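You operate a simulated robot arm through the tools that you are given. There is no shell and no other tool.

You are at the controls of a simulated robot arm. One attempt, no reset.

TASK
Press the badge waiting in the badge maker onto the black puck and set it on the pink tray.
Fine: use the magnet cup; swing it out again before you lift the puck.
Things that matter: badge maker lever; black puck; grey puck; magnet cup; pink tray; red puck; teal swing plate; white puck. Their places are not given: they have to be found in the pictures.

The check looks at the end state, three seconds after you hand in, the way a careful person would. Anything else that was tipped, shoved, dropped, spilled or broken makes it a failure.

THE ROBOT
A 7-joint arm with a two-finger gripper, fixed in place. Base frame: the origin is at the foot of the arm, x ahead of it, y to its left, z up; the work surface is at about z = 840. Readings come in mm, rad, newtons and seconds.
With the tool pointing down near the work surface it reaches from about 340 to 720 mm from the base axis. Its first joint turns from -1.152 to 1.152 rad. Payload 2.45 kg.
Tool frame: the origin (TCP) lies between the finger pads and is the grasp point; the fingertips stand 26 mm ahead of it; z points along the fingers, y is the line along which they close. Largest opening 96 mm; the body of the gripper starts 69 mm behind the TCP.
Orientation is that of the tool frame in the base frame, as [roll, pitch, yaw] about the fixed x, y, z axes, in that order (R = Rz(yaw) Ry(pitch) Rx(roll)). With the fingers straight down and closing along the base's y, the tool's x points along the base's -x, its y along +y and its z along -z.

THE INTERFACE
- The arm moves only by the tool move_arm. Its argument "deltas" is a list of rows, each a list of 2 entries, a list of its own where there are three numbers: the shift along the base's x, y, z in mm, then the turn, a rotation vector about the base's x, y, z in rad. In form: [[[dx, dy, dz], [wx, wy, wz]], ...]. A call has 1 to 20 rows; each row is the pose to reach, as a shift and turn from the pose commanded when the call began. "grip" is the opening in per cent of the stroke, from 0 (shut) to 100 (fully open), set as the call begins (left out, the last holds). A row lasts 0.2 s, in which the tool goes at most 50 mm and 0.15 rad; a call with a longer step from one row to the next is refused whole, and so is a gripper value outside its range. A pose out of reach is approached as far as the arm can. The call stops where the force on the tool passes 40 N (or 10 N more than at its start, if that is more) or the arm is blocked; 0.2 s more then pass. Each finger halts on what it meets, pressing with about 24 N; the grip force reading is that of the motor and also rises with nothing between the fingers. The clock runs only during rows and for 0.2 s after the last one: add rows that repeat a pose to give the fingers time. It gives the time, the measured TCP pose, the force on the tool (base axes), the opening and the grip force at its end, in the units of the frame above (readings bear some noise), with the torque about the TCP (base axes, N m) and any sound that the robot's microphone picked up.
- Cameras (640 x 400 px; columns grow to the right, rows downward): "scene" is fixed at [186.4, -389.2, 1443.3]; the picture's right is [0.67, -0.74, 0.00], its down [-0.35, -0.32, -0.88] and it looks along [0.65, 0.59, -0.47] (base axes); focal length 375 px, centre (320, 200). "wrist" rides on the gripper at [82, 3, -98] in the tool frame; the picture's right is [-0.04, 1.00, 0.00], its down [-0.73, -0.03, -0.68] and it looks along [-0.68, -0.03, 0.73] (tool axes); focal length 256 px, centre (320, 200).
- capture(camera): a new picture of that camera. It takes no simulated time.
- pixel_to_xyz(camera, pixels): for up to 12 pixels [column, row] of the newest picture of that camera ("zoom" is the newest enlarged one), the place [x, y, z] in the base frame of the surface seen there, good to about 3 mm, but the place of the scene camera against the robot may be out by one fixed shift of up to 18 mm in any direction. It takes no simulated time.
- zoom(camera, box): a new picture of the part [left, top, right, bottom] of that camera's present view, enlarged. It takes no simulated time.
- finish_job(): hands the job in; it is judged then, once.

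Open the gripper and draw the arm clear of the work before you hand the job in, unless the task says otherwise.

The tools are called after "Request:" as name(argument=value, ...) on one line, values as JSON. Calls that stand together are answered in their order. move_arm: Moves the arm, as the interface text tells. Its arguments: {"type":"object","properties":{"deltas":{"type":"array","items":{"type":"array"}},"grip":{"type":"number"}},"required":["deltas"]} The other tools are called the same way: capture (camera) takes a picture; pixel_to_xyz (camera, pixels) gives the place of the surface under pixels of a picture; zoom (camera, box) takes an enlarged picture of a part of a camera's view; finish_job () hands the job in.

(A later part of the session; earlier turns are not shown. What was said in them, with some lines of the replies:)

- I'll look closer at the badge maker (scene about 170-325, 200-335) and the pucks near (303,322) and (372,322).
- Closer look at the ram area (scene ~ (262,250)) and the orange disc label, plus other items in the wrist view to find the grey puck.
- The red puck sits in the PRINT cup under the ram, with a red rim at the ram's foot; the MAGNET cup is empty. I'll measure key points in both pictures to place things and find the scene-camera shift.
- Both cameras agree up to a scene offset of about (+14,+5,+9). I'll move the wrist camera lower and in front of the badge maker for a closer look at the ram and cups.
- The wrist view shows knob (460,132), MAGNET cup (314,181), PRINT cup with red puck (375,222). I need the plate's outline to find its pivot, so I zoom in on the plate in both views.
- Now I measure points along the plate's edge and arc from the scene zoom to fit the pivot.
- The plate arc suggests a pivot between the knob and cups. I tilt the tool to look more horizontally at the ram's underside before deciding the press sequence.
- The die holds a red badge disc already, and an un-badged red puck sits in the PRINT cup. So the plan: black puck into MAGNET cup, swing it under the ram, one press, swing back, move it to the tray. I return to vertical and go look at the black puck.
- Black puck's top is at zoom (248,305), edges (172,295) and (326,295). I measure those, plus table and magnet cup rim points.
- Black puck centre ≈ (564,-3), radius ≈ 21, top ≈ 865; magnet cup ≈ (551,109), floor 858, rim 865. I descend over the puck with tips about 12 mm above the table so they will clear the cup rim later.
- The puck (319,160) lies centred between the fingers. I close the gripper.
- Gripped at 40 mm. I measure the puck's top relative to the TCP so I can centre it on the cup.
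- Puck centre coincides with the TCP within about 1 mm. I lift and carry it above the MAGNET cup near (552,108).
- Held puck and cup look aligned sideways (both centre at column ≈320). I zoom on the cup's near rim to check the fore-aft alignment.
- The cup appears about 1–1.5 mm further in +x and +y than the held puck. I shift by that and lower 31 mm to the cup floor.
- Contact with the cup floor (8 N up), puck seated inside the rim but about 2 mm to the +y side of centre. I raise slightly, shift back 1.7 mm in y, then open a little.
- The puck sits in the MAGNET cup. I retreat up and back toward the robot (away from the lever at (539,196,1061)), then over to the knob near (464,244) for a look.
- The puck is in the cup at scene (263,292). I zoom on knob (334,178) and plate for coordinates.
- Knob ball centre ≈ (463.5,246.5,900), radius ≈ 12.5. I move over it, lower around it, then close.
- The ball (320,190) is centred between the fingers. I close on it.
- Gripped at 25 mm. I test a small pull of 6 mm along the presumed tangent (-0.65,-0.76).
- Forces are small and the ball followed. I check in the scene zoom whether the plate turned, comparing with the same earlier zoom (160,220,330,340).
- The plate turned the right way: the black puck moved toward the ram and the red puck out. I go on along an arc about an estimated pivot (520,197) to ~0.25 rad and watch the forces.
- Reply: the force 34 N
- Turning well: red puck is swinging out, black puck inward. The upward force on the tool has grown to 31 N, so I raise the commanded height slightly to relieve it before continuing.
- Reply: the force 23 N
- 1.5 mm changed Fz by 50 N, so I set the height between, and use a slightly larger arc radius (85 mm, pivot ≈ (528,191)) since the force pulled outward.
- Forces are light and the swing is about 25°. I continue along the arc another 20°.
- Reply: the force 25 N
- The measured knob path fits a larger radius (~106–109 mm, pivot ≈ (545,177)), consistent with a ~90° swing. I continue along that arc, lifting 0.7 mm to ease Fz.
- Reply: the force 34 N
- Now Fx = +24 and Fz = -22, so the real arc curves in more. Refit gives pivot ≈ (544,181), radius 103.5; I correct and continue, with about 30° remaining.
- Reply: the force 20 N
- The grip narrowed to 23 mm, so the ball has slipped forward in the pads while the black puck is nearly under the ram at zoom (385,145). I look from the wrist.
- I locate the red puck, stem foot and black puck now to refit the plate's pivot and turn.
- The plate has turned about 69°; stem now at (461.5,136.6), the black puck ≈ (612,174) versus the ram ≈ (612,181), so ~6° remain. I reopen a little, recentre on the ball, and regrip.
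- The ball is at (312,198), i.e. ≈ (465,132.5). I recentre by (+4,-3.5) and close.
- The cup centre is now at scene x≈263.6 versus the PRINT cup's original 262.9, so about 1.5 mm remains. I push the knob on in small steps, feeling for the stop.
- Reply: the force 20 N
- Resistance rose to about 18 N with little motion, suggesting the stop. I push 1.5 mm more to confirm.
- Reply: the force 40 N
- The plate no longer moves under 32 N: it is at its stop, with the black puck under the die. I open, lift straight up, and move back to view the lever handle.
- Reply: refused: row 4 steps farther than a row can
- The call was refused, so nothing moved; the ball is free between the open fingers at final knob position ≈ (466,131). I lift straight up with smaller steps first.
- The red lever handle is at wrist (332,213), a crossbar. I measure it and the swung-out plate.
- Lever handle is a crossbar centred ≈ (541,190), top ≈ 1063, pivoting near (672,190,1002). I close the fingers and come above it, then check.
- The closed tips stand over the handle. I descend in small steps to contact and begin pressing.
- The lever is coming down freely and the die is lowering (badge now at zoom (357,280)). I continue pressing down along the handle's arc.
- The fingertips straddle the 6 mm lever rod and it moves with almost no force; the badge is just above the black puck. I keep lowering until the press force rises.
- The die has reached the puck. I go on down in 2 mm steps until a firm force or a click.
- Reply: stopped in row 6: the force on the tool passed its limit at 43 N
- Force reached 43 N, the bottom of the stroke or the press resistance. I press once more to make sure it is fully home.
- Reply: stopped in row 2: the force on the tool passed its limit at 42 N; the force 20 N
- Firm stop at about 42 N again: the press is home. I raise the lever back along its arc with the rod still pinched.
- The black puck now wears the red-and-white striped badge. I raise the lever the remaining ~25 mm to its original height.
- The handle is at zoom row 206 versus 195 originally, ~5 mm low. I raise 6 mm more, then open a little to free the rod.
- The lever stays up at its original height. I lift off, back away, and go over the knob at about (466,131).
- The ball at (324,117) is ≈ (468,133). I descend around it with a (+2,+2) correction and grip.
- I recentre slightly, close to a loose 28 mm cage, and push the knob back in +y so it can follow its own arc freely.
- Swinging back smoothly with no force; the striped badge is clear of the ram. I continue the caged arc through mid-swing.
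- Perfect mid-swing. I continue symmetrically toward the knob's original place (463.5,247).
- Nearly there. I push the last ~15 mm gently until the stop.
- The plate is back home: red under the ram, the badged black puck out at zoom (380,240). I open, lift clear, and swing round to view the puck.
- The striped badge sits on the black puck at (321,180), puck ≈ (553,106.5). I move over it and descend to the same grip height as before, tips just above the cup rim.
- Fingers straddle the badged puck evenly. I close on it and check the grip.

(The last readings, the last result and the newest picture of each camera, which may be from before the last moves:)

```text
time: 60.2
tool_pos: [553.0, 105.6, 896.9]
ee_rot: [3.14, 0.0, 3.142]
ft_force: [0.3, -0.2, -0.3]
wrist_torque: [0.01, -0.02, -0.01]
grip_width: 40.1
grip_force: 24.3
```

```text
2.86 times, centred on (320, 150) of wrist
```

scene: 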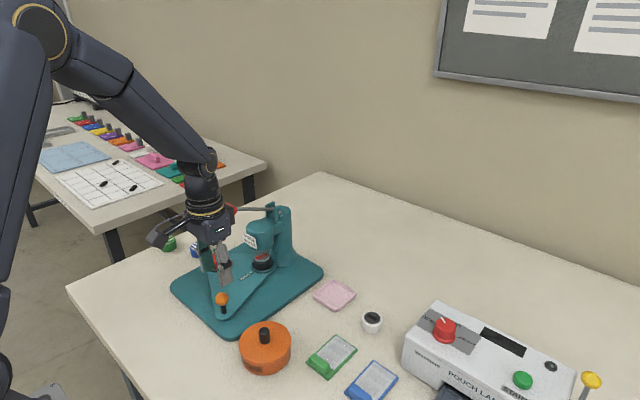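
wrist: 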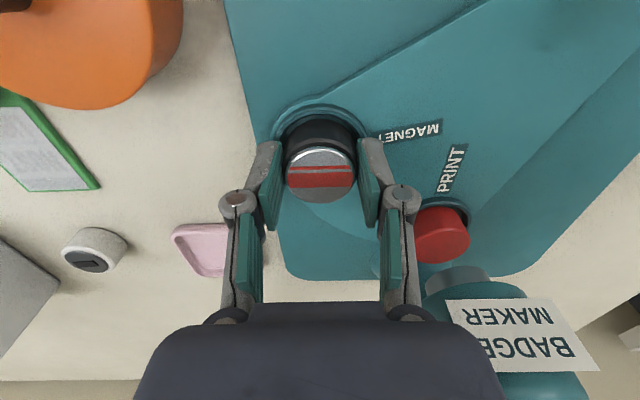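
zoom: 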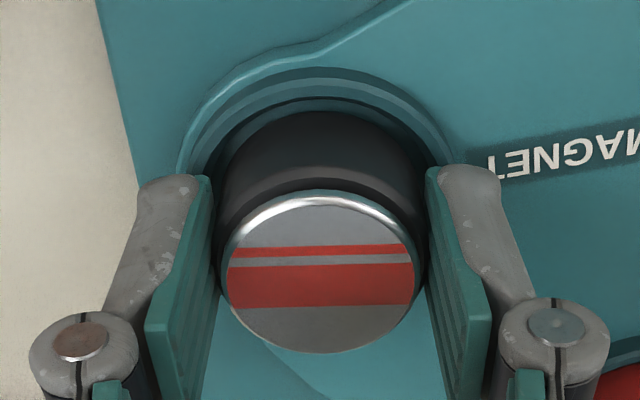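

Held firmly at 40.1 mm. I lift straight out of the cup, move away from the machine in -y, then over the pink tray near (673.5,5).

Request:
move_arm(deltas=[[[0, 0, 12], [0, 0, 0]], [[0, 0, 30], [0, 0, 0]], [[0, 0, 50], [0, 0, 0]], [[2, -30, 55], [0, 0, 0]], [[15, -65, 55], [0, 0, 0]], [[45, -92, 55], [0, 0, 0]], [[80, -101, 55], [0, 0, 0]], [[110, -101.5, 50], [0, 0, 0]], [[120.5, -101.5, 40], [0, 0, 0]], [[120.5, -101.5, 40], [0, 0, 0]]])

Request:
capture(camera="wrist")

Request:
capture(camera="scene")

Request:
zoom(camera="scene", box=[270, 220, 410, 340])

```text
time: 62.4
tool_pos: [677.2, 5.2, 935.3]
ee_rot: [-3.141, 0.002, 3.141]
ft_force: [1.6, -0.5, -0.8]
wrist_torque: [0.03, 0.02, 0.02]
grip_width: 39.9
grip_force: 24.4
```

```text
taken
```

wrist: 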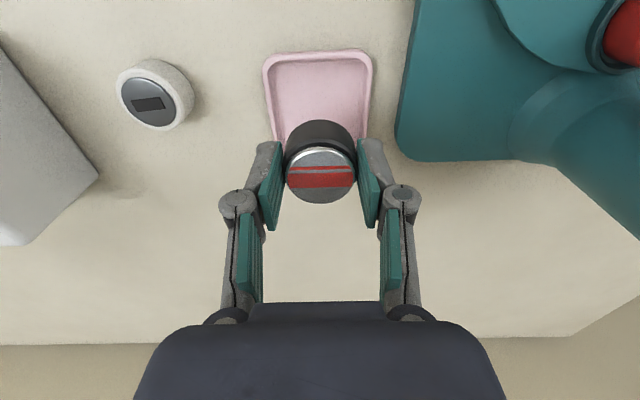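

```text
taken
```

scene: 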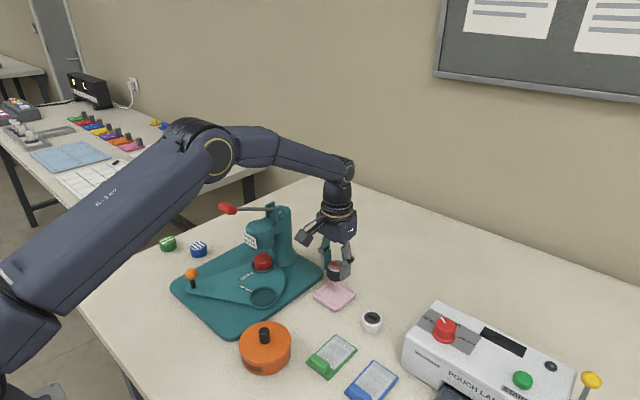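

```text
3.33 times, centred on (340, 280) of scene
```

zoom: 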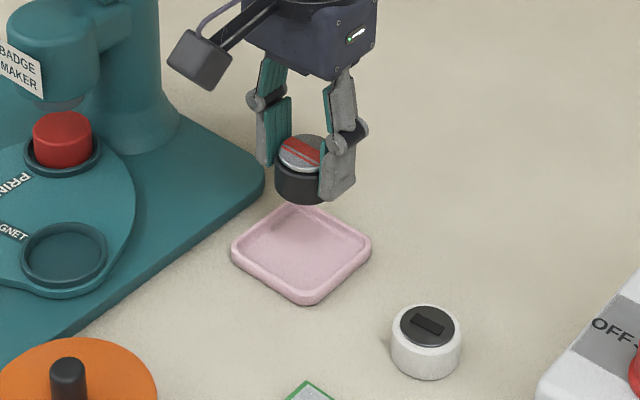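

Puck is above the tray; I measure the tray's edges in this closer view to confirm the centre.

Request:
pixel_to_xyz(camera="wrist", pixels=[[318, 54], [318, 62], [268, 80], [278, 100], [360, 100], [369, 80], [318, 90], [265, 65], [372, 60], [318, 105]])

Request:
pixel_to_xyz(camera="zoom", pixels=[[233, 250], [370, 248], [302, 303], [290, 207], [302, 245]])

```text
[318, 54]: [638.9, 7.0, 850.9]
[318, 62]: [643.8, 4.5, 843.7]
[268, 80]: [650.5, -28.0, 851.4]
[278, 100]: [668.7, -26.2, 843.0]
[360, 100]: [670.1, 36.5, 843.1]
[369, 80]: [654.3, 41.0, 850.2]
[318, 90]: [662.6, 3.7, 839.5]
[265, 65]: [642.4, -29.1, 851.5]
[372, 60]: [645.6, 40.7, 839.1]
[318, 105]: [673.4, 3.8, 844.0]
```

```text
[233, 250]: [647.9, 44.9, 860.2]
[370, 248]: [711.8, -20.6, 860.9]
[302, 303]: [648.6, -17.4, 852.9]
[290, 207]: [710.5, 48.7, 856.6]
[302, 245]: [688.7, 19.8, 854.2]
```

Tray centre ≈ (672,6) with floor ≈ 843. I adjust by (-1.5,+1) and lower until the puck rests on the floor.

Request:
move_arm(deltas=[[[-1.5, 1, 0], [0, 0, 0]], [[-1.5, 1, -20], [0, 0, 0]], [[-1.5, 1, -38], [0, 0, 0]], [[-1.5, 1, -47], [0, 0, 0]], [[-1.5, 1, -52], [0, 0, 0]], [[-1.5, 1, -54.5], [0, 0, 0]], [[-1.5, 1, -54.5], [0, 0, 0]]])

Request:
zoom(camera="scene", box=[290, 240, 380, 320])

```text
time: 64.0
tool_pos: [673.0, 4.6, 882.4]
ee_rot: [3.14, 0.003, 3.141]
ft_force: [-0.7, -0.1, -0.8]
wrist_torque: [0.0, 0.05, 0.01]
grip_width: 40.1
grip_force: 23.8
```

```text
5.00 times, centred on (335, 280) of scene
```

zoom: 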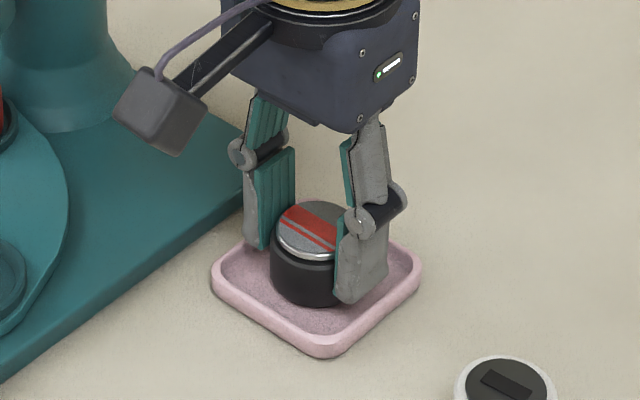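

No contact force yet, and the puck is inside the rim just above the floor. I lower in 0.7 mm steps to feel the contact.

Request:
move_arm(deltas=[[[0, 0, -0.7], [0, 0, 0]], [[0, 0, -1.4], [0, 0, 0]], [[0, 0, -1.4], [0, 0, 0]]])

```text
time: 64.8
tool_pos: [672.4, 5.7, 881.0]
ee_rot: [3.139, 0.003, 3.141]
ft_force: [-1.4, 2.0, 7.0]
wrist_torque: [0.03, 0.06, 0.0]
grip_width: 40.4
grip_force: 24.4
```

Light contact (7 N). I ease off slightly and open the fingers.

Request:
move_arm(deltas=[[[0, 0, 0.2], [0, 0, 0]], [[0, 0, 0.2], [0, 0, 0]], [[0, 0, 0.2], [0, 0, 0]], [[0, 0, 0.2], [0, 0, 0]]], grip=58)

Request:
capture(camera="wrist")

Request:
zoom(camera="scene", box=[290, 240, 380, 320])

```text
time: 65.8
tool_pos: [673.3, 6.7, 880.4]
ee_rot: [3.14, 0.003, -3.141]
ft_force: [0.1, -0.6, 0.6]
wrist_torque: [0.01, 0.02, 0.01]
grip_width: 55.8
grip_force: 0.0
```

```text
taken
```

wrist: 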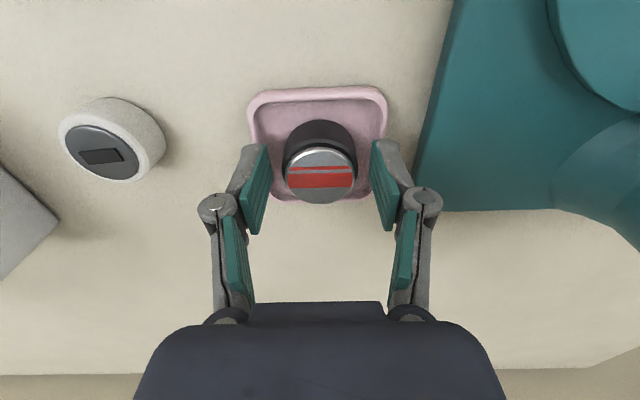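

```text
5.00 times, centred on (335, 280) of scene
```

zoom: 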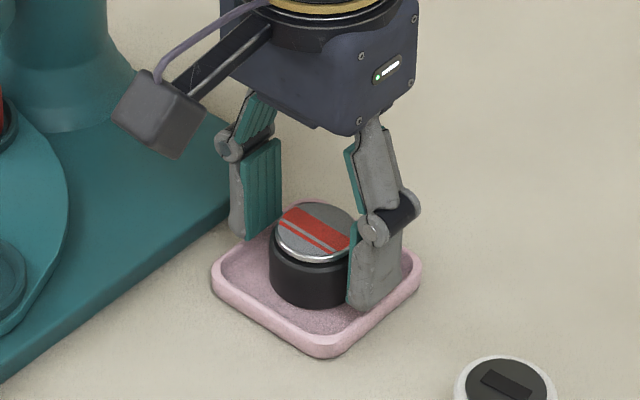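

The puck stands free on the tray. I lift straight up and draw the arm back and high toward the start pose.

Request:
move_arm(deltas=[[[0, 0, 15], [0, 0, 0]], [[0, 0, 45], [0, 0, 0]], [[0, 0, 90], [0, 0, 0]], [[-10, 0, 135], [0, 0, 0]], [[-40, -5, 170], [0, 0, 0]], [[-80, -10, 195], [0, 0, 0]], [[-120, -15, 215], [0, 0, 0]], [[-160, -15, 235], [0, 0, 0]], [[-200, -15, 255], [0, 0, 0]], [[-240, -15, 275], [0, 0, 0]], [[-240, -15, 275], [0, 0, 0]]])

Request:
capture(camera="wrist")

Request:
capture(camera="scene")

Request:
zoom(camera="scene", box=[160, 190, 400, 350])

```text
time: 68.2
tool_pos: [433.6, -7.5, 1152.3]
ee_rot: [3.141, 0.003, -3.138]
ft_force: [0.4, 0.6, -0.5]
wrist_torque: [-0.01, 0.01, -0.03]
grip_width: 55.5
grip_force: 0.1
```

```text
taken
```

wrist: 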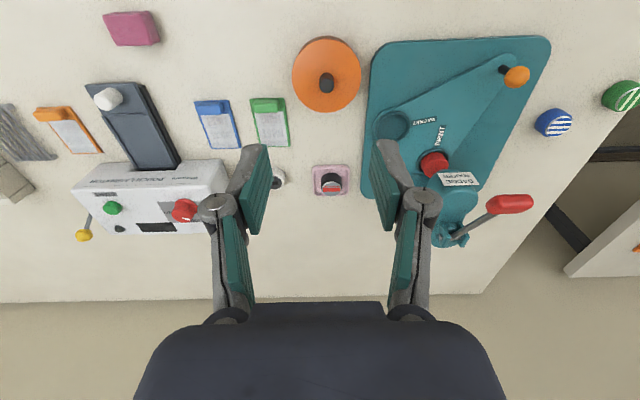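

```text
taken
```

scene: 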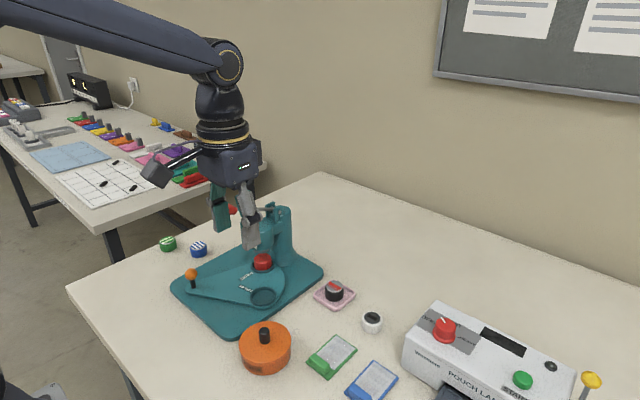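

```text
2.50 times, centred on (280, 270) of scene
```

zoom: 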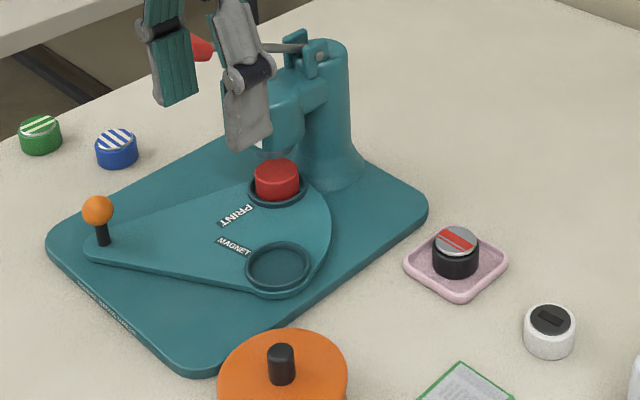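

All is in order: the badged black puck stands on the pink tray (334,292), the plate is swung out, the lever is up, the other objects are where they were, and the arm is clear with the gripper open. I hand the job in.

Request:
finish_job()

```text
The job is handed in.
```

The red-striped badge is pressed onto the black puck, and the puck is standing on the pink tray. I've handed the job in; no verdict came back.

- **Pressing:** The black puck went into the magnet cup. I swung the cup under the ram and pressed the lever down to a firm stop at just over 40 N. Pictures taken afterwards show the badge on the puck.
- **Swing-out:** I swung the plate back to its starting position before lifting the puck out of the cup.
- **End state:** In the last pictures:
  - The lever is up and the red puck is back under the ram.
  - The white puck and the other items appear where they started.
  - The gripper is open and the arm is drawn clear.

I never saw the grey puck in any picture, and nothing in the job needed it.
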